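You operate a simulated robot arm through the tools that you are given. There is no shell and no other tool.

You are at the controls of a simulated two-armed robot. One attempt, no reset.

JOB
Pull the yellow pad's two wingnuts up evenly.
Fine: run both up close by turns; neither comes tight while the other is still loose; the arm stays padlocked off.

Only the result counts: the job must be done as asked and must still hold three seconds after the hand-in. Knocking over, shifting, dropping, spilling or breaking anything else fails it.

ROBOT AND FRAMES
Two 6-joint arms with fingered hands on one trunk that stands fixed in place. Base frame: the origin is at the foot of the trunk, x ahead of it, y to its left, z up. Units: mm, degrees, N and s.
The left shoulder is at [50, 170, 885], the right one opposite. With the tool pointing down near the work surface each hand reaches from about 500 to 760 mm from the base axis, measured 20 degrees to its own side. Payload 3.5 kg a hand.
The tool frame of a hand sits at the grasp point between the pads (the TCP): z along the fingers, y along the line on which they close. The tips reach 26 mm beyond it. The gripper opens to 132 mm; its body begins 73 mm behind the TCP. The gripper is a hand of 3 fingers: y runs from the thumb to the fingers, the wrist lies at [0, 0, -234] in the tool frame, and closing takes about 1.5 s.
Orientation is that of the tool frame in the base frame, as [roll, pitch, yaw] about the fixed x, y, z axes, in that order (R = Rz(yaw) Ry(pitch) Rx(roll)). With the fingers straight down and closing along the base's y, the tool's x points along the base's -x, its y along +y and its z along -z.

CONTROLS
- The arms move only by the tool nudge_tool. It takes "left_rows", "right_rows" or both (then of equal length, played together; a hand with none holds still); each is a list of rows, each a list of 3 entries, a list of its own where there are three numbers: the closure in counts, from 0 (fully open) to 255 (shut), then the shift along the tool's x, y, z in units of 150 mm (1.0 is 150 mm), then the turn, a rotation vector about the tool's x, y, z in units of 90 degrees (1.0 is 90 degrees). In form: [[grip, [dx, dy, dz], [rx, ry, rz]], ...]. A call has 1 to 20 rows; each row is the pose to reach, as a shift and turn from the pose commanded when the call began, along the tool's axes at that moment. A call with a number of a shift or a turn outside -1 to 1 is refused whole. Rows are played at 5 a second. More than 50 mm and 8.6 degrees between two rows, or a gripper value outside its range, and nothing of the call is played. Where a pose cannot be reached the arm comes as near as it can. A force on the tool above 40 N (or 10 N above the force at the start of the call, whichever is more), or a blocked arm, ends the call early, and 0.2 s more pass. The fingers move at their own pace (about 108 mm/s each) and stop on an object; they squeeze with about 31 N. The grip force told is the motor's: it shows also when the fingers shut on nothing. Time passes only in rows, and 0.2 s behind the last, so rows that repeat a pose let the fingers close. The reply holds the time, the measured pose of the TCP, the force on the tool along the base axes, the opening and the grip force, in the units named above and with some noise, with the torque about the TCP (base axes, N m) and any sound that the robot's microphone picked up.
- Cameras (640 x 400 px; columns grow to the right, rows downward): "scene" is now at [34.4, 0.6, 1476.2]; the picture's right is [-0.12, -0.99, 0.00], its down [-0.72, 0.09, -0.69] and it looks along [0.68, -0.08, -0.73] (base axes); focal length 367 px, centre (320, 200). "left" rides on the left gripper at [-62, 3, -92] in its tool frame; the picture's right is [-0.05, -1.00, 0.00], its down [0.83, -0.04, -0.56] and it looks along [0.55, -0.03, 0.83] (tool axes); focal length 230 px, centre (320, 200). "right" rides on the right gripper at [62, 3, -92] in its tool frame; the picture's right is [-0.05, 1.00, 0.00], its down [-0.83, -0.04, -0.56] and it looks along [-0.55, -0.03, 0.83] (tool axes); focal length 230 px, centre (320, 200). There is no depth. A picture from a camera that has moved, and an enlarged one, comes with that camera's place and axes in the base frame and with its lens. The place of the scene camera against the robot may be out by one fixed shift of up to 12 mm in any direction.
- snapshot(camera): a new picture of that camera. It takes no simulated time.
- slide_trunk(by): slides the trunk up (or, below 0, down) by that many mm; the arms and the scene camera ride with it, the base frame stays. It gives what a move gives, with no picture.
- set_grasp(shape, hand): the hand has 3 fingers and takes this shape, open, in about a second: jaw (thumb against the fingers, like two jaws); tri (thumb and two fingers); tip (a fingertip pinch); poke (one finger out to press); point (the index stretched); flat (the hand flat); cup (the hand cupped); fist (a fist). The gripper value then closes the fingers along that shape, each until it touches; the sizes above hold for jaw. It gives what a move gives, with no picture.
- aim_head(pan, tilt): turns the head with the scene camera to pan (to the left, within 86 degrees either way) and tilt (down, from -29 to 69), counted from straight ahead of the robot. It gives what a move gives.
- close_up(camera, box): a new picture of the part [left, top, right, bottom] of that camera's present view, enlarged. It takes no simulated time.
- close_job(): hands the job in; it is judged then, once.

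Nothing tells you positions but the pictures and the camera data. Unless the task says otherwise, let go and move clear before handing in.

The tools are called after "Request:" by a JSON object that holds its "name" and its "arguments". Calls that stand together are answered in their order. nudge_tool: Moves the arms, as the interface text tells. Its arguments: {"type":"object","properties":{"left_rows":{"type":"array","items":{"type":"array"}},"right_rows":{"type":"array","items":{"type":"array"}}},"required":[]} The other tools are called the same way: slide_trunk (by) moves the trunk up or down; set_grasp (shape, hand) gives the hand a shape; aim_head (pan, tilt) turns the head that bears the scene camera; snapshot (camera) takes a picture; close_up (camera, box) takes an enlarged picture of a part of a camera's view; close_job () hands the job in.

At the start:

```text
time: 0.0
left_position: [600.5, 279.9, 950.6]
left_tcp_rot: [-179.9, 0.1, 180.0]
left_contact_force: [-0.5, 0.3, 0.3]
left_ft_torque: [0.02, 0.01, -0.02]
left_gripper_width: 132.1
left_gripper_force: 0.1
left_shape: jaw
right_position: [622.3, -247.2, 915.9]
right_tcp_rot: [-179.9, 0.0, 180.0]
right_contact_force: [0.4, 0.1, 0.9]
right_ft_torque: [0.0, -0.04, 0.01]
right_gripper_width: 131.7
right_gripper_force: 0.0
right_shape: jaw
trunk travel left (down, up): [-500.0, 210.0]
head pan, tilt (commanded): [-7.1, 46.6]
```

scene: 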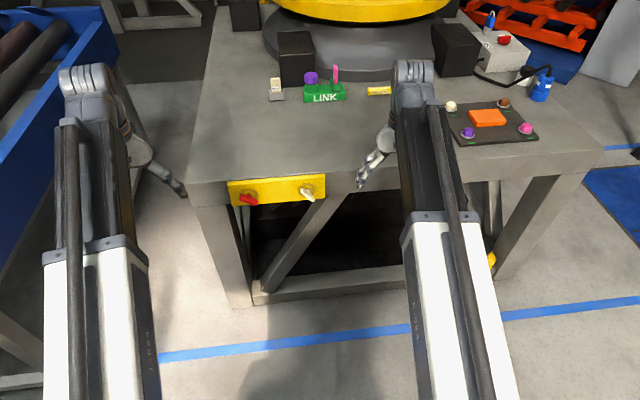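
right: 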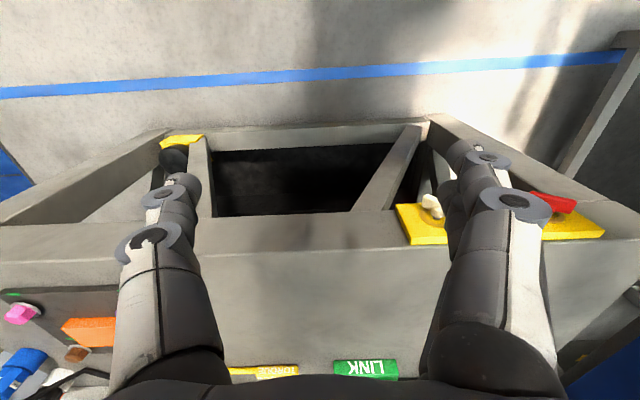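
left: 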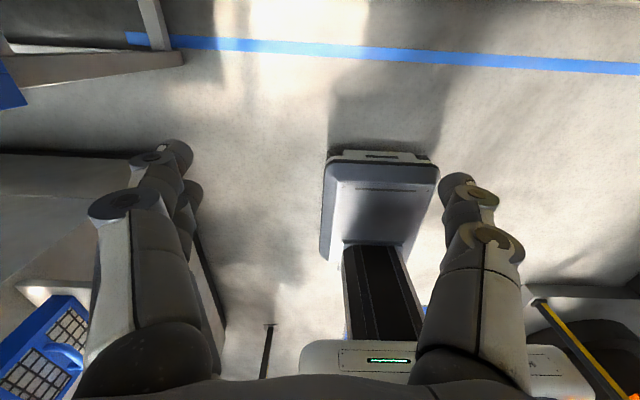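

I see a table with a yellow plate at its front edge bearing a red and a white part, a green LINK block, and a dark board with coloured knobs. I'll take closer looks before moving.

Request:
{"name": "close_up", "arguments": {"camera": "scene", "box": [210, 160, 350, 230]}}

Request:
{"name": "close_up", "arguments": {"camera": "scene", "box": [430, 60, 570, 150]}}

Request:
{"name": "close_up", "arguments": {"camera": "scene", "box": [250, 50, 400, 120]}}

Request:
{"name": "close_up", "arguments": {"camera": "right", "box": [380, 160, 640, 280]}}

```text
4.57 times, centred on (280, 195) of scene
camera zoom: at [34.4, 0.6, 1476.2], right [-0.12, -0.99, 0.0], down [-0.72, 0.09, -0.69], along [0.68, -0.08, -0.73], focal length 1678 px, centre (503, 223)
```

zoom: 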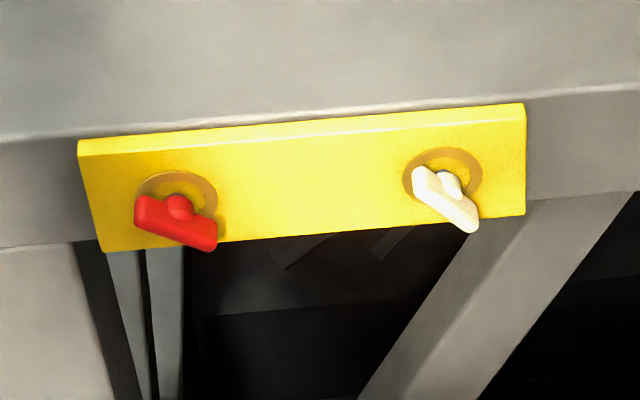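

```text
4.44 times, centred on (500, 105) of scene
camera zoom: at [34.4, 0.6, 1476.2], right [-0.12, -0.99, 0.0], down [-0.72, 0.09, -0.69], along [0.68, -0.08, -0.73], focal length 1631 px, centre (-480, 622)
```

zoom: 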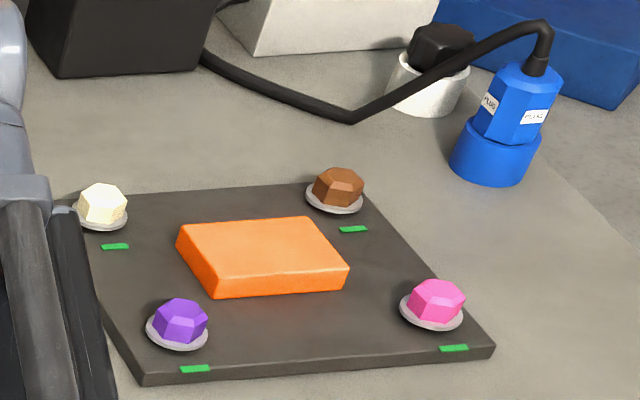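

```text
4.27 times, centred on (325, 85) of scene
camera zoom: at [34.4, 0.6, 1476.2], right [-0.12, -0.99, 0.0], down [-0.72, 0.09, -0.69], along [0.68, -0.08, -0.73], focal length 1566 px, centre (299, 691)
```

zoom: 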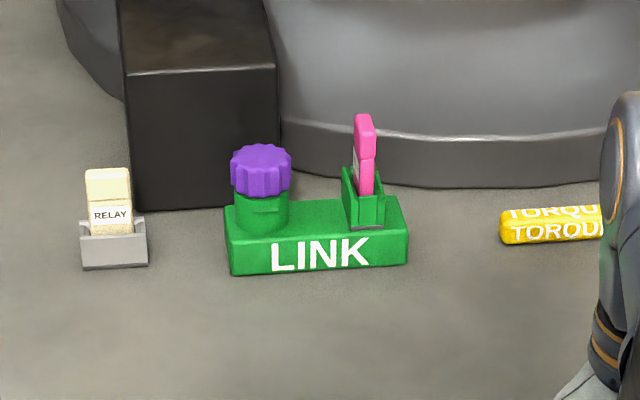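

```text
2.46 times, centred on (510, 220) of right
camera zoom: at [560.9, -243.2, 1007.7], right [0.05, 1.0, 0.0], down [0.83, -0.04, 0.56], along [0.55, -0.03, -0.83], focal length 566 px, centre (-148, 151)
```

zoom: 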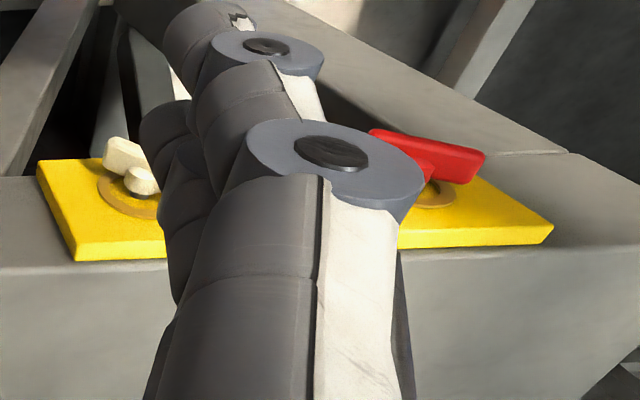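

The yellow pad sits on the table's front face with a red and a white wingnut facing the robot, at about (800, 133, 688) and (812, -51, 670). I'll look around with the head for other yellow pads, the padlock, and any hints such as thread direction.

Request:
{"name": "aim_head", "arguments": {"pan": -7, "tilt": 20}}

Request:
{"name": "snapshot", "arguments": {"camera": "scene"}}

```text
time: 0.9
left_position: [598.4, 280.4, 950.4]
left_tcp_rot: [180.0, 0.1, -180.0]
left_contact_force: [0.8, 0.6, 0.3]
left_ft_torque: [-0.01, 0.0, 0.02]
left_gripper_width: 131.7
left_gripper_force: 0.1
left_shape: jaw
right_position: [623.0, -247.6, 915.7]
right_tcp_rot: [-180.0, -0.1, -179.9]
right_contact_force: [-1.1, 0.5, -0.6]
right_ft_torque: [0.02, 0.0, 0.02]
right_gripper_width: 132.1
right_gripper_force: 0.1
right_shape: jaw
trunk travel left (down, up): [-500.0, 210.0]
head pan, tilt (commanded): [-7.0, 20.0]
```

```text
taken
camera scene: at [47.4, -1.0, 1517.1], right [-0.12, -0.99, 0.0], down [-0.34, 0.04, -0.94], along [0.93, -0.11, -0.34], focal length 367 px, centre (320, 200)
```

scene: 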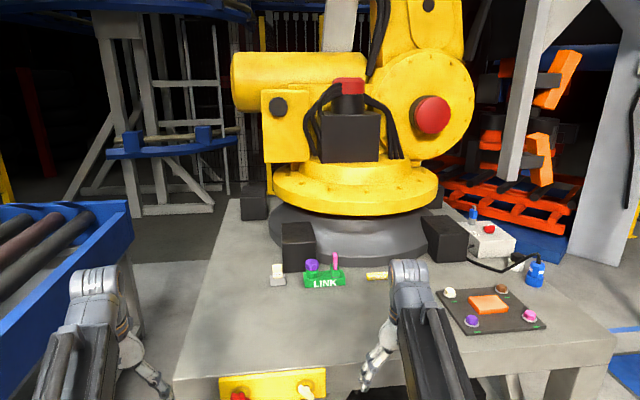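

A big yellow industrial robot arm stands on the table; that is "the arm" that must stay padlocked off. I'll look at the control box and the lower parts next.

Request:
{"name": "close_up", "arguments": {"camera": "scene", "box": [420, 190, 580, 290]}}

Request:
{"name": "aim_head", "arguments": {"pan": -7, "tilt": 60}}

Request:
{"name": "snapshot", "arguments": {"camera": "scene"}}

```text
4.00 times, centred on (500, 240) of scene
camera zoom: at [47.4, -1.0, 1517.1], right [-0.12, -0.99, 0.0], down [-0.34, 0.04, -0.94], along [0.93, -0.11, -0.34], focal length 1468 px, centre (-400, 40)
```

zoom: 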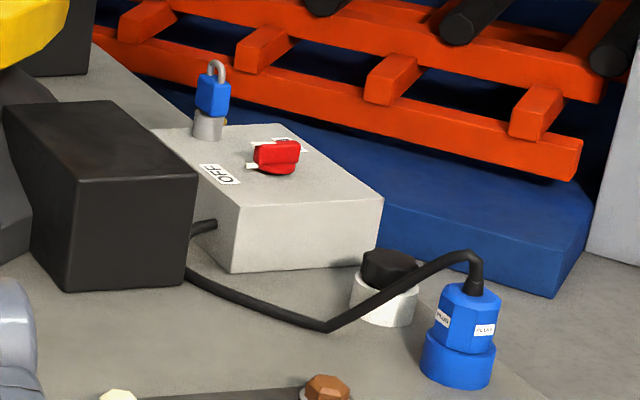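

```text
time: 2.0
left_position: [598.8, 280.9, 949.6]
left_tcp_rot: [180.0, 0.1, 179.9]
left_contact_force: [0.0, 0.2, 0.5]
left_ft_torque: [-0.01, 0.01, 0.02]
left_gripper_width: 132.2
left_gripper_force: 0.1
left_shape: jaw
right_position: [621.1, -246.6, 915.1]
right_tcp_rot: [-180.0, 0.0, -180.0]
right_contact_force: [0.4, 0.6, -0.2]
right_ft_torque: [0.0, 0.01, -0.01]
right_gripper_width: 132.1
right_gripper_force: 0.1
right_shape: jaw
trunk travel left (down, up): [-500.0, 210.0]
head pan, tilt (commanded): [-7.0, 60.0]
```

```text
taken
camera scene: at [21.2, 2.3, 1459.1], right [-0.12, -0.99, 0.0], down [-0.86, 0.11, -0.5], along [0.5, -0.06, -0.87], focal length 367 px, centre (320, 200)
```

scene: 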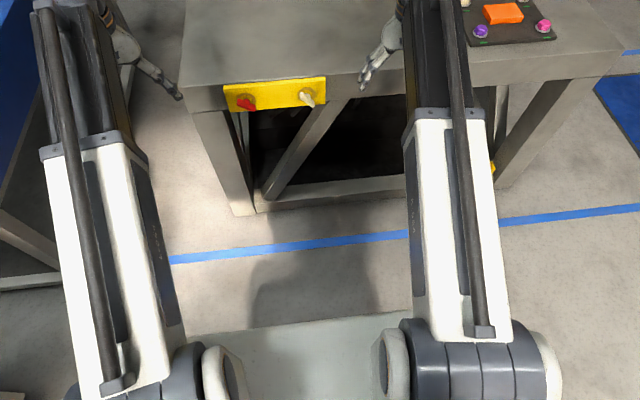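

The padlock is on the control box with the switch at OFF; I won't go near it. I'll check the other yellow thing by the right leg.

Request:
{"name": "close_up", "arguments": {"camera": "right", "box": [120, 110, 280, 210]}}

Request:
{"name": "close_up", "arguments": {"camera": "scene", "box": [210, 65, 350, 125]}}

Request:
{"name": "close_up", "arguments": {"camera": "scene", "box": [470, 140, 520, 190]}}

```text
4.00 times, centred on (200, 160) of right
camera zoom: at [560.9, -243.2, 1007.7], right [0.05, 1.0, 0.0], down [0.83, -0.04, 0.56], along [0.55, -0.03, -0.83], focal length 920 px, centre (800, 360)
```

zoom: 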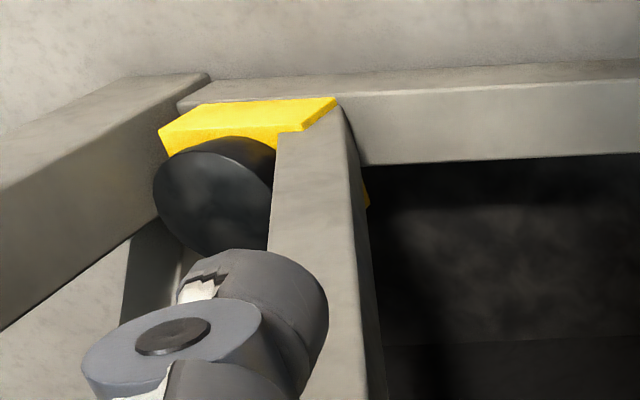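

```text
4.57 times, centred on (280, 95) of scene
camera zoom: at [21.2, 2.3, 1459.1], right [-0.12, -0.99, 0.0], down [-0.86, 0.11, -0.5], along [0.5, -0.06, -0.87], focal length 1678 px, centre (503, 680)
```

zoom: 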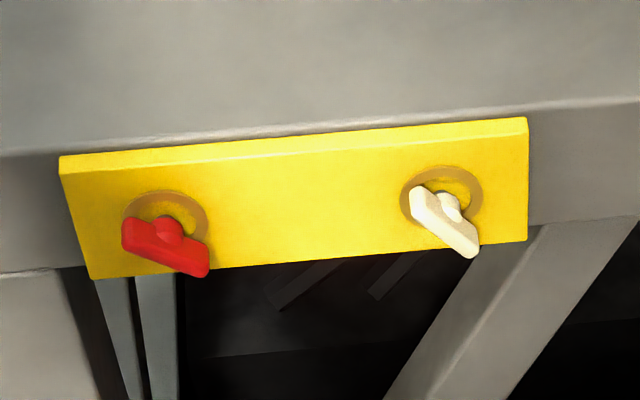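

```text
8.00 times, centred on (495, 165) of scene
camera zoom: at [21.2, 2.3, 1459.1], right [-0.12, -0.99, 0.0], down [-0.86, 0.11, -0.5], along [0.5, -0.06, -0.87], focal length 2936 px, centre (-1080, 480)
```

zoom: 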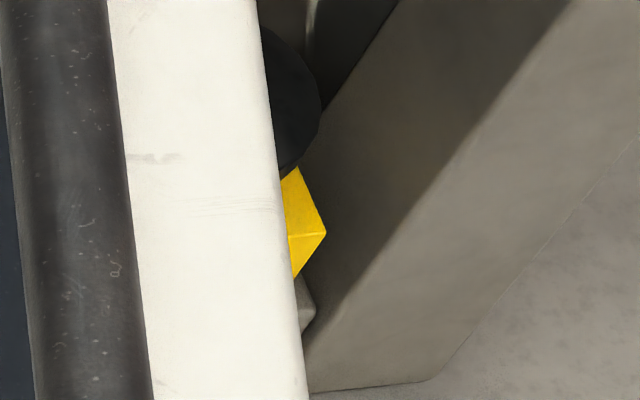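

The pad's nuts face the robot, so the hands must point forward (tool z along +x). I'll swing the right hand from pointing down to forward, lowering it in front of the table.

Request:
{"name": "nudge_tool", "arguments": {"right_rows": [[0, [0.0, 0, 0.09], [0, -0.09, 0]], [0, [-0.03, 0, 0.18], [0, -0.18, 0]], [0, [-0.07, 0, 0.27], [0, -0.27, 0]], [0, [-0.1, 0, 0.36], [0, -0.36, 0]], [0, [-0.14, 0, 0.45], [0, -0.45, 0]], [0, [-0.18, 0, 0.54], [0, -0.54, 0]], [0, [-0.22, 0, 0.63], [0, -0.63, 0]], [0, [-0.26, 0, 0.72], [0, -0.72, 0]], [0, [-0.3, 0, 0.8], [0, -0.81, 0]], [0, [-0.35, 0, 0.88], [0, -0.9, 0]], [0, [-0.4, 0, 0.95], [0, -0.98, 0]], [0, [-0.4, 0, 0.95], [0, -1, 0]]]}}

```text
time: 4.6
left_position: [598.6, 280.3, 950.5]
left_tcp_rot: [-179.9, 0.2, 180.0]
left_contact_force: [0.5, 0.6, -0.4]
left_ft_torque: [0.0, 0.0, 0.0]
left_gripper_width: 131.9
left_gripper_force: 0.2
left_shape: jaw
right_position: [675.0, -274.7, 800.9]
right_tcp_rot: [-173.4, 70.6, 178.3]
right_contact_force: [1.1, -0.3, 0.4]
right_ft_torque: [0.05, -0.02, 0.02]
right_gripper_width: 131.8
right_gripper_force: 0.0
right_shape: jaw
right hand out of reach, approached as far as the arm can: row 9, 10, 11, 12
trunk travel left (down, up): [-500.0, 210.0]
head pan, tilt (commanded): [-7.0, 60.0]
```

The hand is about 70° of the way to horizontal and the reach limit stopped the rest. I'll check the pictures.

Request:
{"name": "snapshot", "arguments": {"camera": "right"}}

Request:
{"name": "snapshot", "arguments": {"camera": "scene"}}

```text
taken
camera right: at [568.7, -258.3, 773.4], right [0.16, 0.99, 0.01], down [-0.25, 0.03, 0.97], along [0.96, -0.15, 0.25], focal length 230 px, centre (320, 200)
```

right: 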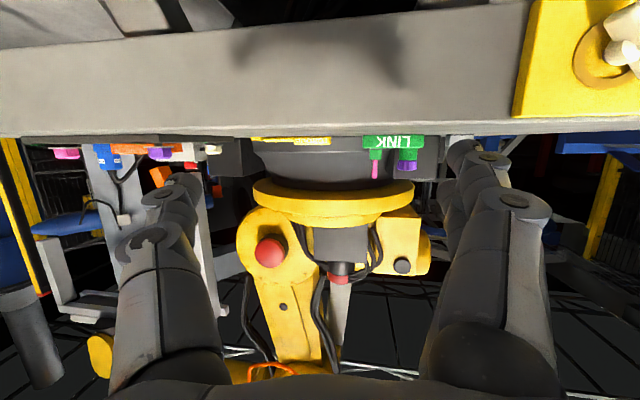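

```text
taken
camera scene: at [21.1, 2.4, 1459.1], right [-0.12, -0.99, 0.0], down [-0.86, 0.11, -0.5], along [0.5, -0.06, -0.87], focal length 367 px, centre (320, 200)
```

scene: 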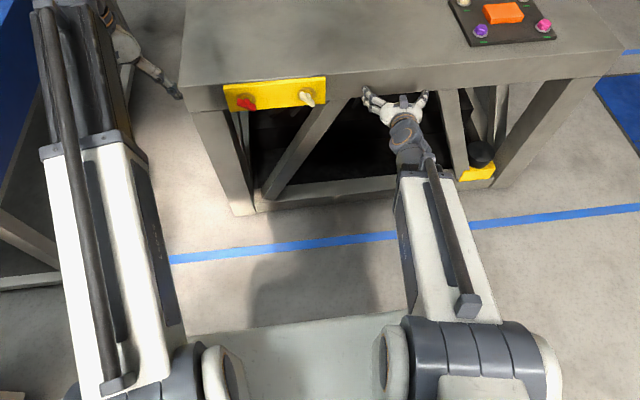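

The right hand nearly points forward now. I'll move it down and slightly ahead, where the wrist has more room to level out.

Request:
{"name": "nudge_tool", "arguments": {"right_rows": [[0, [0.1, 0, 0.05], [0, 0, 0]], [0, [0.2, 0, 0.1], [0, 0, 0]], [0, [0.3, 0, 0.15], [0, 0, 0]], [0, [0.4, 0, 0.2], [0, 0, 0]], [0, [0.5, 0, 0.2], [0, 0, 0]], [0, [0.5, 0, 0.2], [0, 0, 0]]]}}

```text
time: 6.0
left_position: [598.6, 280.7, 950.8]
left_tcp_rot: [-180.0, 0.0, 179.9]
left_contact_force: [0.1, -0.9, -0.5]
left_ft_torque: [-0.03, 0.0, -0.01]
left_gripper_width: 132.2
left_gripper_force: 0.0
left_shape: jaw
right_position: [677.5, -279.0, 720.0]
right_tcp_rot: [-173.5, 70.5, 178.1]
right_contact_force: [0.0, 0.6, -0.2]
right_ft_torque: [0.01, 0.02, -0.01]
right_gripper_width: 132.1
right_gripper_force: 0.0
right_shape: jaw
right hand out of reach, approached as far as the arm can: row 2, 3, 4
trunk travel left (down, up): [-500.0, 210.0]
head pan, tilt (commanded): [-7.0, 60.0]
```

The commanded pose follows the measured one. The pad's face is square to x, so I'll level the right hand exactly forward and shift it toward the white nut, staying well back.

Request:
{"name": "nudge_tool", "arguments": {"right_rows": [[0, [0.02, 0.12, 0.03], [-0.015, -0.036, 0.001]], [0, [0.05, 0.25, 0.05], [-0.03, -0.072, 0.003]], [0, [0.07, 0.38, 0.08], [-0.046, -0.108, 0.004]], [0, [0.09, 0.5, 0.1], [-0.062, -0.144, 0.006]], [0, [0.11, 0.63, 0.12], [-0.077, -0.18, 0.007]], [0, [0.13, 0.76, 0.147], [-0.0923, -0.2165, 0.0087]], [0, [0.13, 0.76, 0.147], [-0.0923, -0.2165, 0.0087]]]}}

Request:
{"name": "snapshot", "arguments": {"camera": "right"}}

```text
time: 7.6
left_position: [598.8, 281.1, 949.4]
left_tcp_rot: [-180.0, 0.0, 180.0]
left_contact_force: [0.4, 0.2, -0.8]
left_ft_torque: [-0.02, 0.01, -0.01]
left_gripper_width: 132.1
left_gripper_force: 0.1
left_shape: jaw
right_position: [706.8, -167.5, 690.0]
right_tcp_rot: [-7.9, 90.0, -7.8]
right_contact_force: [-0.4, -0.5, -0.1]
right_ft_torque: [0.02, 0.05, 0.03]
right_gripper_width: 131.9
right_gripper_force: 0.1
right_shape: jaw
trunk travel left (down, up): [-500.0, 210.0]
head pan, tilt (commanded): [-7.0, 60.0]
```

```text
taken
camera right: at [615.2, -165.2, 628.7], right [0.0, 1.0, 0.05], down [-0.56, -0.04, 0.83], along [0.83, -0.03, 0.56], focal length 230 px, centre (320, 200)
```

right: 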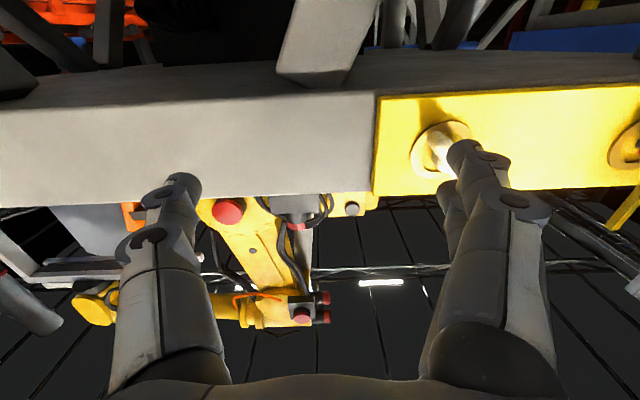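

The right hand now points straight forward. I'll slide it in +y to bring the white nut between the fingers in view.

Request:
{"name": "nudge_tool", "arguments": {"right_rows": [[0, [0, 0.15, -0.03], [0, 0, 0]], [0, [0, 0.3, -0.05], [0, 0, 0]], [0, [0, 0.45, -0.05], [0, 0, 0]], [0, [0, 0.6, -0.05], [0, 0, 0]], [0, [0, 0.75, -0.05], [0, 0, 0]], [0, [0, 0.75, -0.05], [0, 0, 0]]]}}

Request:
{"name": "snapshot", "arguments": {"camera": "right"}}

Request:
{"name": "snapshot", "arguments": {"camera": "scene"}}

```text
time: 9.0
left_position: [598.5, 280.2, 948.8]
left_tcp_rot: [-179.9, 0.0, 179.9]
left_contact_force: [0.0, 0.3, -0.6]
left_ft_torque: [0.02, -0.03, 0.0]
left_gripper_width: 131.9
left_gripper_force: 0.2
left_shape: jaw
right_position: [700.7, -56.4, 689.4]
right_tcp_rot: [23.9, 89.9, 24.1]
right_contact_force: [0.1, -0.1, 0.1]
right_ft_torque: [-0.02, 0.01, -0.02]
right_gripper_width: 132.0
right_gripper_force: 0.2
right_shape: jaw
trunk travel left (down, up): [-500.0, 210.0]
head pan, tilt (commanded): [-7.0, 60.0]
```

```text
taken
camera right: at [607.9, -53.1, 628.6], right [0.0, 1.0, 0.05], down [-0.56, -0.04, 0.83], along [0.83, -0.03, 0.55], focal length 230 px, centre (320, 200)
```

right: 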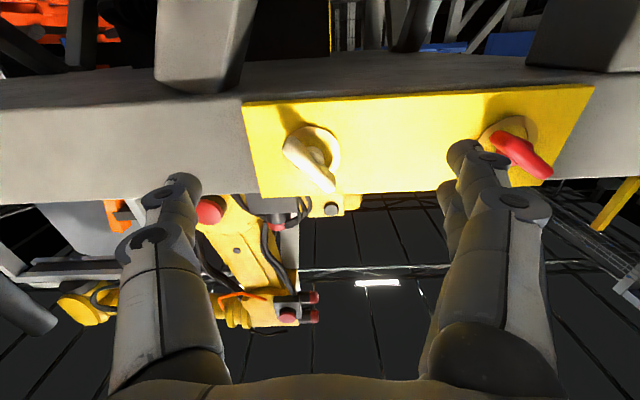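

```text
taken
camera scene: at [21.1, 2.4, 1459.1], right [-0.12, -0.99, 0.0], down [-0.86, 0.11, -0.5], along [0.5, -0.06, -0.87], focal length 367 px, centre (320, 200)
```

scene: 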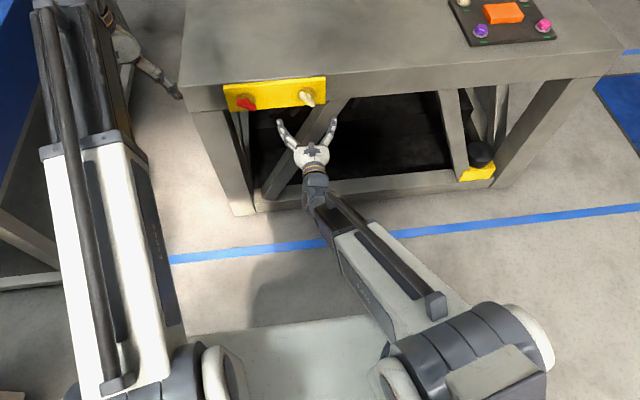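

Both nuts are now in the right hand's view. I'll zoom in on them.

Request:
{"name": "close_up", "arguments": {"camera": "right", "box": [230, 80, 390, 210]}}

Request:
{"name": "close_up", "arguments": {"camera": "right", "box": [440, 80, 600, 200]}}

Request:
{"name": "close_up", "arguments": {"camera": "scene", "box": [210, 65, 350, 165]}}

```text
3.08 times, centred on (310, 145) of right
camera zoom: at [607.9, -53.1, 628.6], right [0.0, 1.0, 0.05], down [-0.56, -0.04, 0.83], along [0.83, -0.03, 0.55], focal length 708 px, centre (351, 369)
```

zoom: 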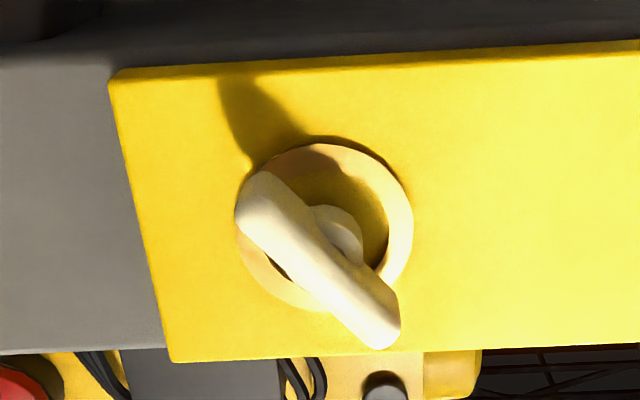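

```text
3.33 times, centred on (520, 140) of right
camera zoom: at [607.9, -53.1, 628.6], right [0.0, 1.0, 0.05], down [-0.56, -0.04, 0.83], along [0.83, -0.03, 0.55], focal length 767 px, centre (-347, 400)
```

zoom: 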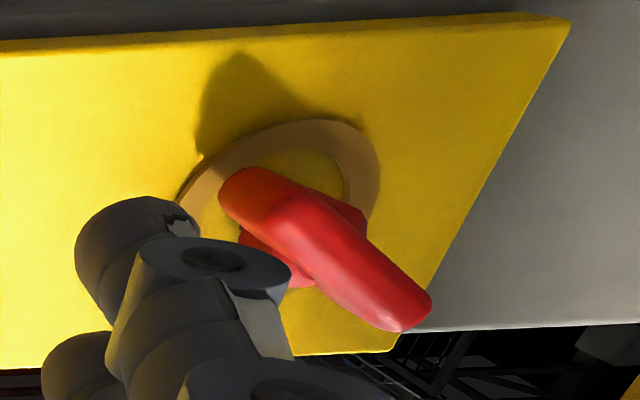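

```text
4.00 times, centred on (280, 115) of scene
camera zoom: at [21.1, 2.4, 1459.1], right [-0.12, -0.99, 0.0], down [-0.86, 0.11, -0.5], along [0.5, -0.06, -0.87], focal length 1468 px, centre (480, 540)
```

zoom: 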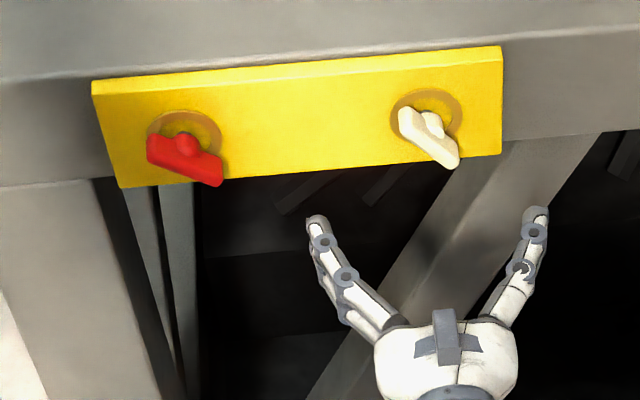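

White wing centre is near (780, -66, 708), with its span about 40° off vertical, leaning right-down. Red is near (781, 104, 708), about 59° off vertical. I'll roll the right hand −40° so its closing line is square to the white wings, centred but still backed off.

Request:
{"name": "nudge_tool", "arguments": {"right_rows": [[0, [-0.025, -0.013, 0], [0, 0, -0.09]], [0, [-0.05, -0.026, 0], [0, 0, -0.18]], [0, [-0.075, -0.04, 0], [0, 0, -0.27]], [0, [-0.1, -0.05, 0], [0, 0, -0.36]], [0, [-0.124, -0.064, 0], [0, 0, -0.45]], [0, [-0.124, -0.064, 0], [0, 0, -0.45]]]}}

Request:
{"name": "snapshot", "arguments": {"camera": "right"}}

Request:
{"name": "close_up", "arguments": {"camera": "scene", "box": [210, 65, 350, 165]}}

```text
time: 10.4
left_position: [598.1, 280.0, 950.2]
left_tcp_rot: [-179.9, 0.1, 180.0]
left_contact_force: [0.4, -0.5, 0.6]
left_ft_torque: [0.03, -0.01, 0.03]
left_gripper_width: 131.8
left_gripper_force: 0.0
left_shape: jaw
right_position: [699.1, -66.7, 709.0]
right_tcp_rot: [-90.0, 49.4, -89.9]
right_contact_force: [0.0, 0.1, 0.1]
right_ft_torque: [-0.02, -0.02, 0.02]
right_gripper_width: 132.0
right_gripper_force: 0.1
right_shape: jaw
trunk travel left (down, up): [-500.0, 210.0]
head pan, tilt (commanded): [-7.0, 60.0]
```

```text
taken
camera right: at [608.2, -103.0, 660.0], right [0.0, 0.79, -0.61], down [-0.56, 0.51, 0.66], along [0.83, 0.34, 0.44], focal length 230 px, centre (320, 200)
```

right: 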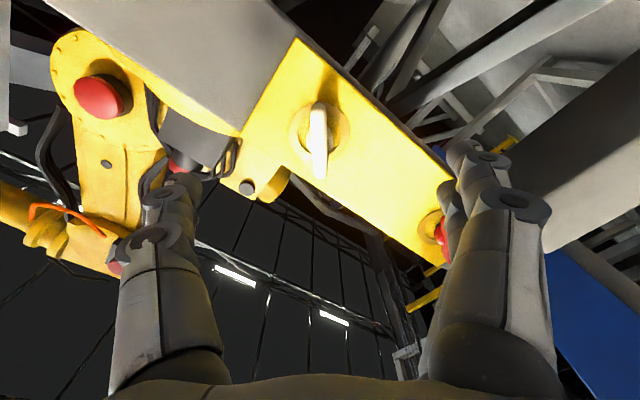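

```text
4.00 times, centred on (280, 115) of scene
camera zoom: at [21.1, 2.3, 1459.1], right [-0.12, -0.99, 0.0], down [-0.86, 0.11, -0.5], along [0.5, -0.06, -0.87], focal length 1468 px, centre (480, 540)
```

zoom: 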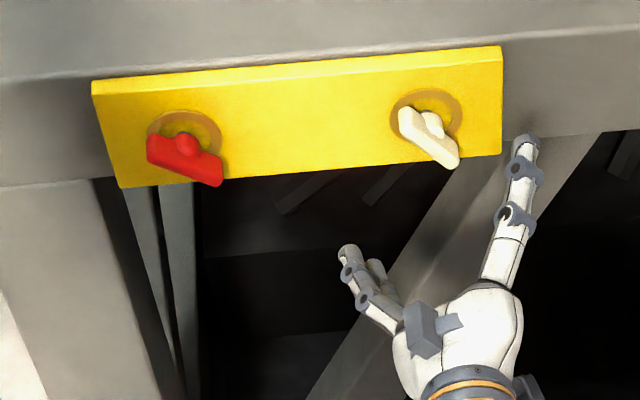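

The white wing now lies in line with the hand and centred between thumb and fingers. I'll zoom in to check the alignment and the gap to the pad.

Request:
{"name": "close_up", "arguments": {"camera": "right", "box": [260, 80, 380, 200]}}

```text
3.33 times, centred on (320, 140) of right
camera zoom: at [608.2, -103.0, 660.0], right [0.0, 0.79, -0.61], down [-0.56, 0.51, 0.66], along [0.83, 0.34, 0.44], focal length 767 px, centre (320, 400)
```

zoom: 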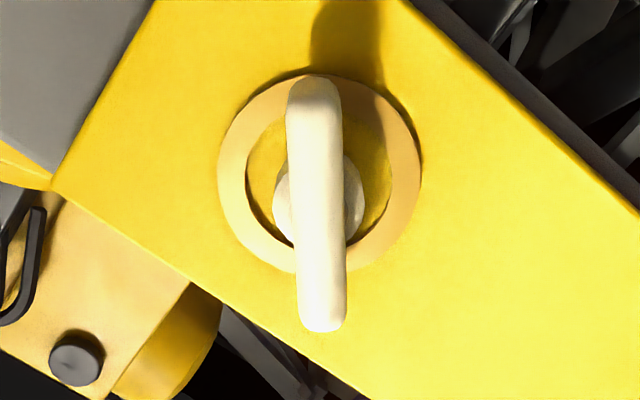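

Alignment is within about a degree. I'll go 45 mm forward with open fingers and look again to get the depth from the change in scale.

Request:
{"name": "nudge_tool", "arguments": {"right_rows": [[0, [0, 0, 0.1], [0, 0, 0]], [0, [0, 0, 0.2], [0, 0, 0]], [0, [0, 0, 0.3], [0, 0, 0]], [0, [0, 0, 0.3], [0, 0, 0]]]}}

Request:
{"name": "close_up", "arguments": {"camera": "right", "box": [240, 40, 400, 200]}}

Request:
{"name": "close_up", "arguments": {"camera": "scene", "box": [210, 65, 350, 165]}}

```text
time: 11.4
left_position: [598.0, 280.3, 949.8]
left_tcp_rot: [179.9, 0.1, 179.9]
left_contact_force: [-0.5, 0.3, 0.4]
left_ft_torque: [-0.01, 0.0, -0.01]
left_gripper_width: 131.9
left_gripper_force: 0.0
left_shape: jaw
right_position: [745.1, -64.6, 708.6]
right_tcp_rot: [-90.0, 49.6, -89.9]
right_contact_force: [-0.8, -0.3, 0.0]
right_ft_torque: [0.03, -0.01, -0.01]
right_gripper_width: 132.2
right_gripper_force: 0.0
right_shape: jaw
trunk travel left (down, up): [-500.0, 210.0]
head pan, tilt (commanded): [-7.0, 60.0]
```

```text
2.50 times, centred on (320, 120) of right
camera zoom: at [653.2, -102.5, 659.7], right [0.0, 0.79, -0.61], down [-0.56, 0.51, 0.66], along [0.83, 0.34, 0.44], focal length 575 px, centre (320, 400)
```

zoom: 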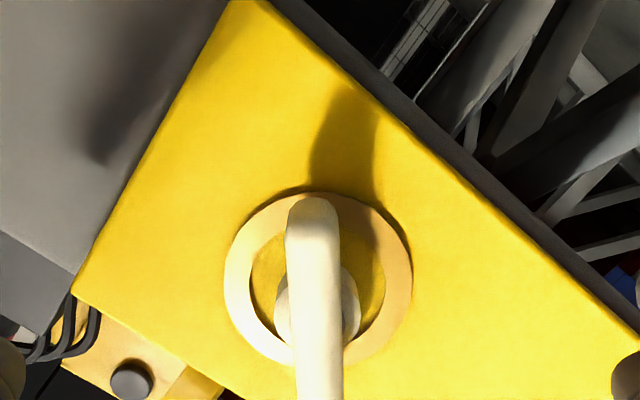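

```text
4.00 times, centred on (280, 115) of scene
camera zoom: at [21.2, 2.3, 1459.1], right [-0.12, -0.99, 0.0], down [-0.86, 0.11, -0.5], along [0.5, -0.06, -0.87], focal length 1468 px, centre (480, 540)
```

zoom: 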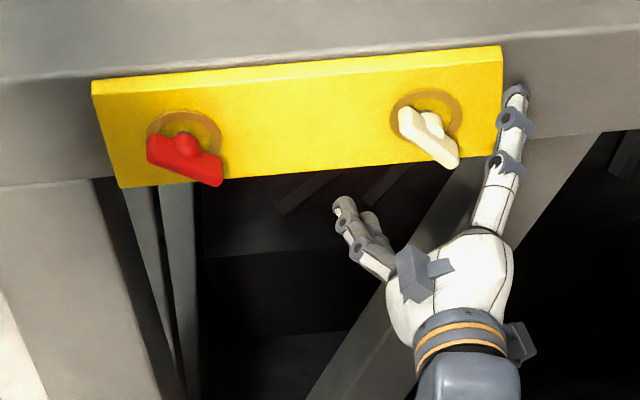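

The ring face is at x≈808 and the wings at about 780–786. I'll advance to TCP x≈766 (tips at ~792) and close on the white wings.

Request:
{"name": "nudge_tool", "arguments": {"right_rows": [[0, [0, 0, 0.07], [0, 0, 0]], [0, [0, 0, 0.14], [0, 0, 0]], [0, [0, 0, 0.14], [0, 0, 0]], [255, [0, 0, 0.14], [0, 0, 0]], [255, [0, 0, 0.14], [0, 0, 0]], [255, [0, 0, 0.14], [0, 0, 0]], [255, [0, 0, 0.14], [0, 0, 0]], [255, [0, 0, 0.14], [0, 0, 0]], [255, [0, 0, 0.14], [0, 0, 0]], [255, [0, 0, 0.14], [0, 0, 0]], [255, [0, 0, 0.14], [0, 0, 0]]]}}

Request:
{"name": "snapshot", "arguments": {"camera": "right"}}

Request:
{"name": "close_up", "arguments": {"camera": "scene", "box": [210, 65, 350, 165]}}

```text
time: 13.8
left_position: [598.7, 281.4, 950.0]
left_tcp_rot: [180.0, 0.0, 180.0]
left_contact_force: [0.2, -0.6, 0.4]
left_ft_torque: [-0.02, 0.02, 0.02]
left_gripper_width: 131.7
left_gripper_force: 0.0
left_shape: jaw
right_position: [766.5, -65.8, 707.6]
right_tcp_rot: [-89.9, 49.5, -89.9]
right_contact_force: [5.2, -0.3, 1.6]
right_ft_torque: [0.0, 0.0, 0.02]
right_gripper_width: 6.4
right_gripper_force: 31.5
right_shape: jaw
trunk travel left (down, up): [-500.0, 210.0]
head pan, tilt (commanded): [-7.0, 60.0]
```

```text
taken
camera right: at [674.2, -103.1, 659.9], right [0.0, 0.79, -0.61], down [-0.56, 0.51, 0.66], along [0.83, 0.34, 0.44], focal length 230 px, centre (320, 200)
```

right: 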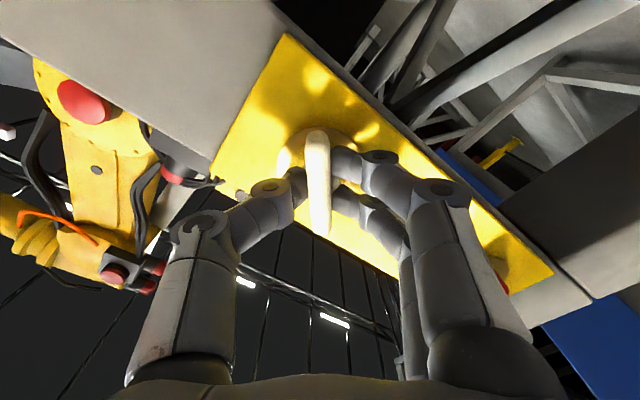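

```text
4.00 times, centred on (280, 115) of scene
camera zoom: at [21.4, 2.3, 1459.1], right [-0.12, -0.99, 0.0], down [-0.86, 0.11, -0.5], along [0.5, -0.06, -0.87], focal length 1468 px, centre (480, 540)
```

zoom: 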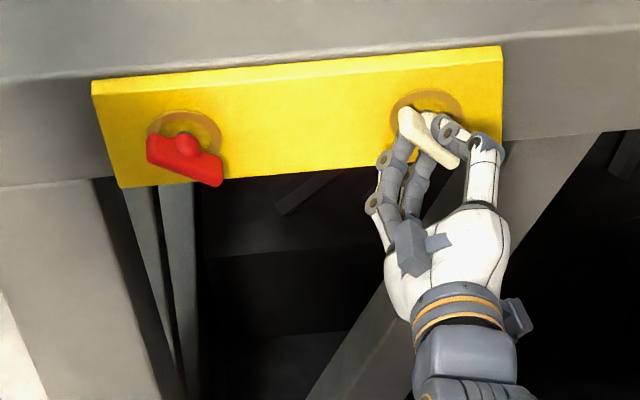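

A clean grip: the thumb is on the hub side and two fingers are on the wings. I'll turn clockwise 40° (seen from the robot) and watch the torque.

Request:
{"name": "nudge_tool", "arguments": {"right_rows": [[255, [0, 0, 0], [0, 0, 0.08]], [255, [0, 0, 0], [0, 0, 0.16]], [255, [0, 0, 0], [0, 0, 0.24]], [255, [0, 0, 0], [0, 0, 0.32]], [255, [0, 0, 0], [0, 0, 0.4]], [255, [0, 0, 0], [0, 0, 0.45]], [255, [0, 0, 0], [0, 0, 0.45]]]}}

Request:
{"name": "snapshot", "arguments": {"camera": "right"}}

Request:
{"name": "close_up", "arguments": {"camera": "scene", "box": [210, 65, 350, 165]}}

```text
time: 15.4
left_position: [599.4, 280.4, 949.7]
left_tcp_rot: [180.0, 0.2, 179.9]
left_contact_force: [0.3, 0.7, -0.9]
left_ft_torque: [-0.03, 0.0, -0.01]
left_gripper_width: 131.7
left_gripper_force: 0.0
left_shape: jaw
right_position: [764.8, -65.8, 710.1]
right_tcp_rot: [97.5, 89.9, 97.5]
right_contact_force: [5.4, 0.8, 0.6]
right_ft_torque: [0.01, -0.04, 0.06]
right_gripper_width: 6.5
right_gripper_force: 30.9
right_shape: jaw
trunk travel left (down, up): [-500.0, 210.0]
head pan, tilt (commanded): [-7.0, 60.0]
```

```text
taken
camera right: at [674.1, -61.6, 647.1], right [0.0, 1.0, 0.05], down [-0.56, -0.04, 0.83], along [0.83, -0.03, 0.55], focal length 230 px, centre (320, 200)
```

right: 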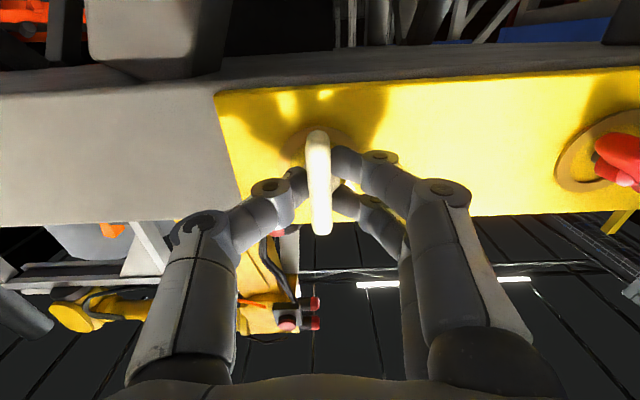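

```text
4.00 times, centred on (280, 115) of scene
camera zoom: at [21.6, 2.5, 1459.0], right [-0.12, -0.99, 0.0], down [-0.86, 0.11, -0.5], along [0.5, -0.06, -0.87], focal length 1468 px, centre (480, 540)
```

zoom: 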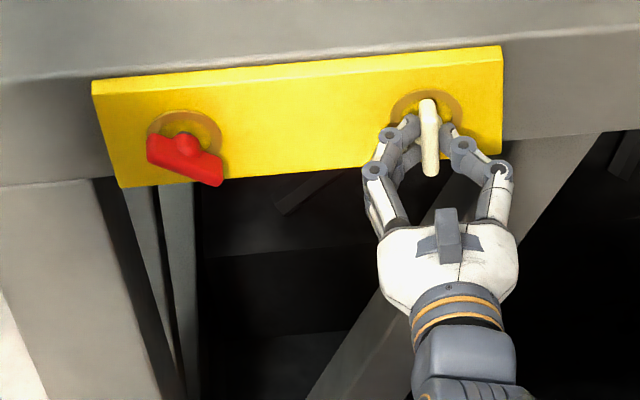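

The white nut turned 40° with hardly any torque, so it's still loose. Now I'll bring the left hand forward-facing for the red nut before going further with the white.

Request:
{"name": "nudge_tool", "arguments": {"left_rows": [[0, [-0.06, -0.03, 0.08], [0, -0.09, 0]], [0, [-0.12, -0.06, 0.16], [0, -0.18, 0]], [0, [-0.18, -0.1, 0.24], [0, -0.27, 0]], [0, [-0.24, -0.13, 0.32], [0, -0.36, 0]], [0, [-0.3, -0.16, 0.4], [0, -0.45, 0]], [0, [-0.36, -0.2, 0.48], [0, -0.54, 0]], [0, [-0.42, -0.23, 0.56], [0, -0.63, 0]], [0, [-0.48, -0.26, 0.64], [0, -0.72, 0]], [0, [-0.54, -0.3, 0.72], [0, -0.81, 0]], [0, [-0.6, -0.33, 0.8], [0, -0.9, 0]], [0, [-0.66, -0.36, 0.88], [0, -0.98, 0]], [0, [-0.72, -0.4, 0.96], [0, -1, 0]], [0, [-0.72, -0.4, 0.96], [0, -1, 0]]]}}

Request:
{"name": "snapshot", "arguments": {"camera": "left"}}

Request:
{"name": "snapshot", "arguments": {"camera": "scene"}}

```text
time: 18.2
left_position: [707.3, 221.7, 805.3]
left_tcp_rot: [-177.1, 90.0, -177.3]
left_contact_force: [0.0, 0.0, 0.5]
left_ft_torque: [-0.01, 0.01, 0.0]
left_gripper_width: 131.6
left_gripper_force: 0.1
left_shape: jaw
left hand out of reach, approached as far as the arm can: row 8, 10
right_position: [766.1, -64.7, 708.7]
right_tcp_rot: [77.1, 90.0, 77.3]
right_contact_force: [5.0, 2.4, -1.0]
right_ft_torque: [0.0, -0.03, 0.07]
right_gripper_width: 6.3
right_gripper_force: 30.8
right_shape: jaw
trunk travel left (down, up): [-500.0, 210.0]
head pan, tilt (commanded): [-7.0, 60.0]
```

```text
taken
camera left: at [614.8, 225.1, 867.1], right [0.0, -1.0, 0.05], down [-0.55, -0.04, -0.83], along [0.83, -0.03, -0.55], focal length 230 px, centre (320, 200)
```

left: 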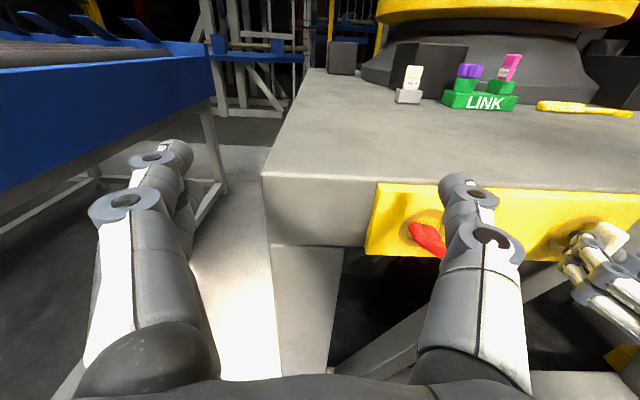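

```text
taken
camera scene: at [21.5, 2.5, 1459.1], right [-0.12, -0.99, 0.0], down [-0.86, 0.11, -0.5], along [0.5, -0.06, -0.87], focal length 367 px, centre (320, 200)
```

scene: 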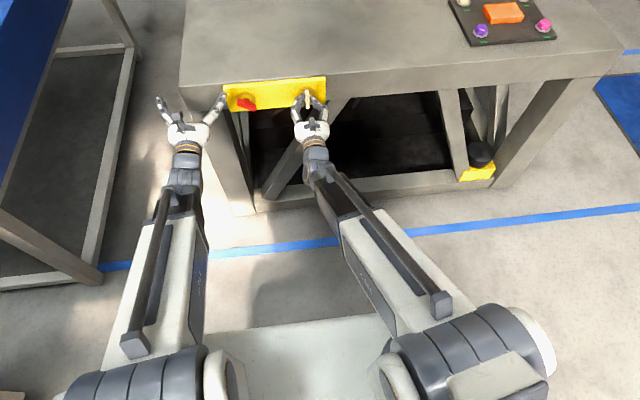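

The left hand now faces forward at (707, 222, 805). I'll bring it in line with the red nut, rolled about −59°, still backed off.

Request:
{"name": "nudge_tool", "arguments": {"left_rows": [[0, [0.08, -0.1, 0], [0, 0, -0.08]], [0, [0.16, -0.2, 0], [0, 0, -0.16]], [0, [0.24, -0.3, 0], [0, 0, -0.24]], [0, [0.32, -0.4, 0], [0, 0, -0.32]], [0, [0.4, -0.5, 0], [0, 0, -0.4]], [0, [0.5, -0.6, 0], [0, 0, -0.48]], [0, [0.58, -0.7, 0], [0, 0, -0.56]], [0, [0.647, -0.78, 0], [0, 0, -0.64]], [0, [0.647, -0.78, 0], [0, 0, -0.656]], [0, [0.647, -0.78, 0], [0, 0, -0.656]]]}}

Request:
{"name": "snapshot", "arguments": {"camera": "left"}}

Request:
{"name": "snapshot", "arguments": {"camera": "scene"}}

```text
time: 20.4
left_position: [713.2, 183.2, 722.5]
left_tcp_rot: [-91.0, 31.0, -95.2]
left_contact_force: [0.6, 0.4, -0.1]
left_ft_torque: [-0.01, 0.0, 0.07]
left_gripper_width: 131.8
left_gripper_force: 0.0
left_shape: jaw
left hand out of reach, approached as far as the arm can: row 1, 2, 3, 4, 5, 6, 7, 8, 9, 10
right_position: [765.9, -65.9, 709.2]
right_tcp_rot: [76.0, 90.0, 76.0]
right_contact_force: [5.2, 3.0, -0.7]
right_ft_torque: [-0.01, 0.0, 0.06]
right_gripper_width: 6.1
right_gripper_force: 30.9
right_shape: jaw
trunk travel left (down, up): [-500.0, 210.0]
head pan, tilt (commanded): [-7.0, 60.0]
```

```text
taken
camera left: at [625.4, 245.4, 752.1], right [-0.02, -0.47, 0.88], down [-0.62, -0.69, -0.38], along [0.79, -0.56, -0.27], focal length 230 px, centre (320, 200)
```

left: 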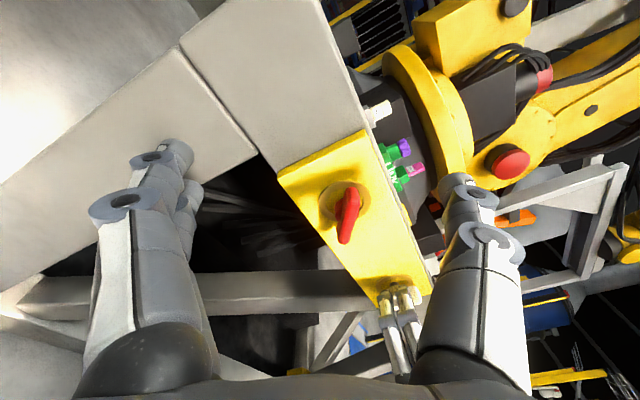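

```text
taken
camera scene: at [21.6, 2.5, 1459.1], right [-0.12, -0.99, 0.0], down [-0.86, 0.11, -0.5], along [0.5, -0.06, -0.87], focal length 367 px, centre (320, 200)
```

scene: 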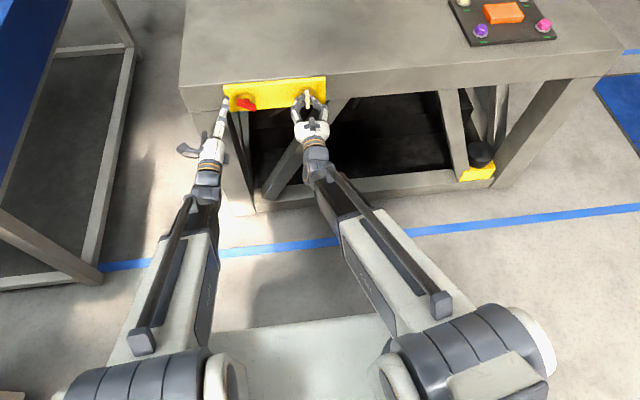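

The left arm fell short because the wrist was too close to the shoulder. I'll re-aim a little farther forward (x≈728), in line with the red nut.

Request:
{"name": "nudge_tool", "arguments": {"left_rows": [[0, [0.05, -0.02, 0.05], [-0.004, -0.01, 0]], [0, [0.1, -0.04, 0.1], [-0.008, -0.02, 0]], [0, [0.2, -0.08, 0.144], [-0.0186, -0.0494, 0]], [0, [0.3, -0.12, 0.144], [-0.0186, -0.0494, 0]], [0, [0.4, -0.15, 0.144], [-0.0186, -0.0494, 0]], [0, [0.491, -0.185, 0.144], [-0.0186, -0.0494, 0]], [0, [0.491, -0.185, 0.144], [-0.0186, -0.0494, 0]]]}}

Request:
{"name": "snapshot", "arguments": {"camera": "left"}}

Request:
{"name": "snapshot", "arguments": {"camera": "scene"}}

```text
time: 22.0
left_position: [735.1, 182.7, 721.5]
left_tcp_rot: [-91.2, 31.0, -95.2]
left_contact_force: [0.1, -1.3, -0.4]
left_ft_torque: [0.02, 0.01, 0.01]
left_gripper_width: 131.9
left_gripper_force: 0.0
left_shape: jaw
left hand out of reach, approached as far as the arm can: row 1, 2, 3, 4, 5, 6, 7
right_position: [766.6, -65.1, 707.9]
right_tcp_rot: [-99.8, 90.0, -99.8]
right_contact_force: [5.1, 2.7, -1.1]
right_ft_torque: [-0.01, -0.03, 0.08]
right_gripper_width: 6.2
right_gripper_force: 31.0
right_shape: jaw
trunk travel left (down, up): [-500.0, 210.0]
head pan, tilt (commanded): [-7.0, 60.0]
```

```text
taken
camera left: at [648.8, 244.9, 751.6], right [-0.02, -0.47, 0.88], down [-0.62, -0.69, -0.38], along [0.79, -0.55, -0.28], focal length 230 px, centre (320, 200)
```

left: 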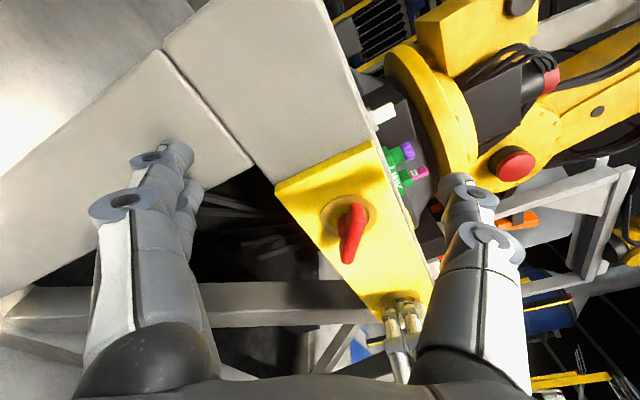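

```text
taken
camera scene: at [21.5, 2.5, 1459.1], right [-0.12, -0.99, 0.0], down [-0.86, 0.11, -0.5], along [0.5, -0.06, -0.87], focal length 367 px, centre (320, 200)
```

scene: 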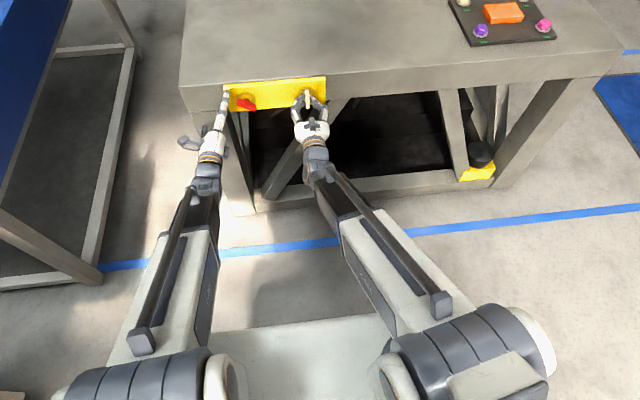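

The left wrist seems to be at a joint limit when rolled −59°. I'll unroll it to 0 while sliding over in front of the red nut to see whether it comes free.

Request:
{"name": "nudge_tool", "arguments": {"left_rows": [[0, [0.0, 0.0, 0.0], [-0.005, -0.004, 0.08]], [0, [0.05, -0.02, 0.005], [-0.01, -0.009, 0.16]], [0, [0.1, -0.04, 0.01], [-0.016, -0.013, 0.24]], [0, [0.17, -0.07, 0.015], [-0.021, -0.018, 0.32]], [0, [0.24, -0.1, 0.02], [-0.026, -0.022, 0.4]], [0, [0.31, -0.13, 0.03], [-0.031, -0.026, 0.48]], [0, [0.38, -0.15, 0.035], [-0.037, -0.031, 0.57]], [0, [0.45, -0.175, 0.04], [-0.0424, -0.0354, 0.6545]], [0, [0.49, -0.19, 0.044], [-0.0424, -0.0354, 0.6545]], [0, [0.49, -0.19, 0.044], [-0.0424, -0.0354, 0.6545]]]}}

Request:
{"name": "snapshot", "arguments": {"camera": "left"}}

Request:
{"name": "snapshot", "arguments": {"camera": "scene"}}

```text
time: 24.2
left_position: [740.0, 182.8, 719.9]
left_tcp_rot: [179.4, 88.8, 174.8]
left_contact_force: [0.3, -0.6, -0.2]
left_ft_torque: [0.03, 0.02, 0.0]
left_gripper_width: 131.8
left_gripper_force: 0.0
left_shape: jaw
left hand out of reach, approached as far as the arm can: row 2, 3, 4, 5, 6, 7, 8, 9, 10
right_position: [765.6, -64.7, 708.1]
right_tcp_rot: [83.0, 89.9, 83.2]
right_contact_force: [3.9, 2.7, -1.0]
right_ft_torque: [0.0, -0.06, 0.07]
right_gripper_width: 6.3
right_gripper_force: 31.2
right_shape: jaw
trunk travel left (down, up): [-500.0, 210.0]
head pan, tilt (commanded): [-7.0, 60.0]
```

```text
taken
camera left: at [649.9, 193.3, 784.2], right [-0.08, -1.0, 0.05], down [-0.57, 0.0, -0.82], along [0.81, -0.09, -0.57], focal length 230 px, centre (320, 200)
```

left: 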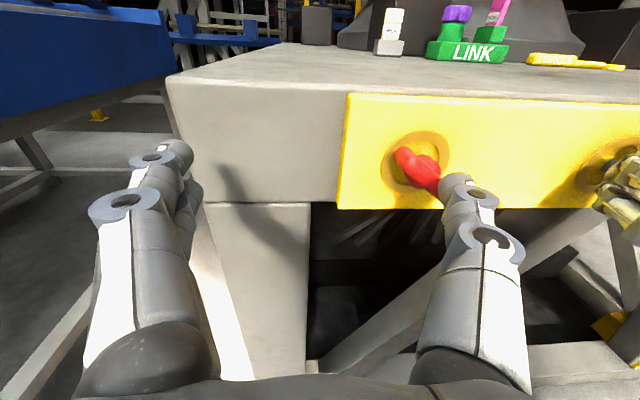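

```text
taken
camera scene: at [21.5, 2.5, 1459.1], right [-0.12, -0.99, 0.0], down [-0.86, 0.11, -0.5], along [0.5, -0.06, -0.87], focal length 367 px, centre (320, 200)
```

scene: 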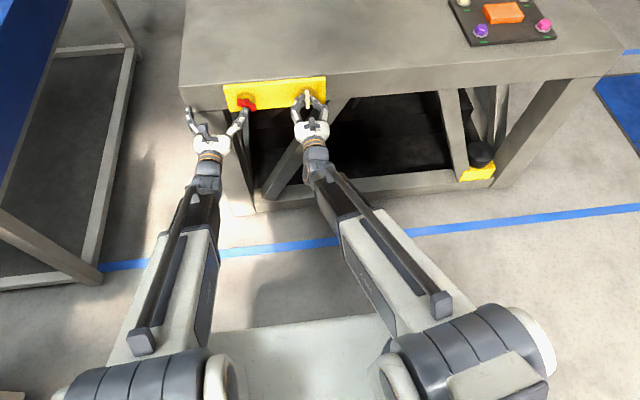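

The roll came free but the left hand still won't move toward −y. I'll test a plain sideways move.

Request:
{"name": "nudge_tool", "arguments": {"left_rows": [[0, [0, -0.1, 0], [0, 0, 0]], [0, [0, -0.2, 0], [0, 0, 0]], [0, [0, -0.2, 0], [0, 0, 0]]]}}

```text
time: 25.0
left_position: [739.6, 170.0, 723.7]
left_tcp_rot: [-177.7, 88.6, 176.7]
left_contact_force: [0.4, 0.0, 0.8]
left_ft_torque: [-0.02, 0.0, 0.03]
left_gripper_width: 131.9
left_gripper_force: 0.0
left_shape: jaw
left hand out of reach, approached as far as the arm can: row 1, 2, 3
right_position: [765.6, -65.4, 708.7]
right_tcp_rot: [-101.9, 90.0, -101.8]
right_contact_force: [3.5, 2.5, -0.7]
right_ft_torque: [0.02, -0.01, 0.11]
right_gripper_width: 6.5
right_gripper_force: 30.4
right_shape: jaw
trunk travel left (down, up): [-500.0, 210.0]
head pan, tilt (commanded): [-7.0, 60.0]
```

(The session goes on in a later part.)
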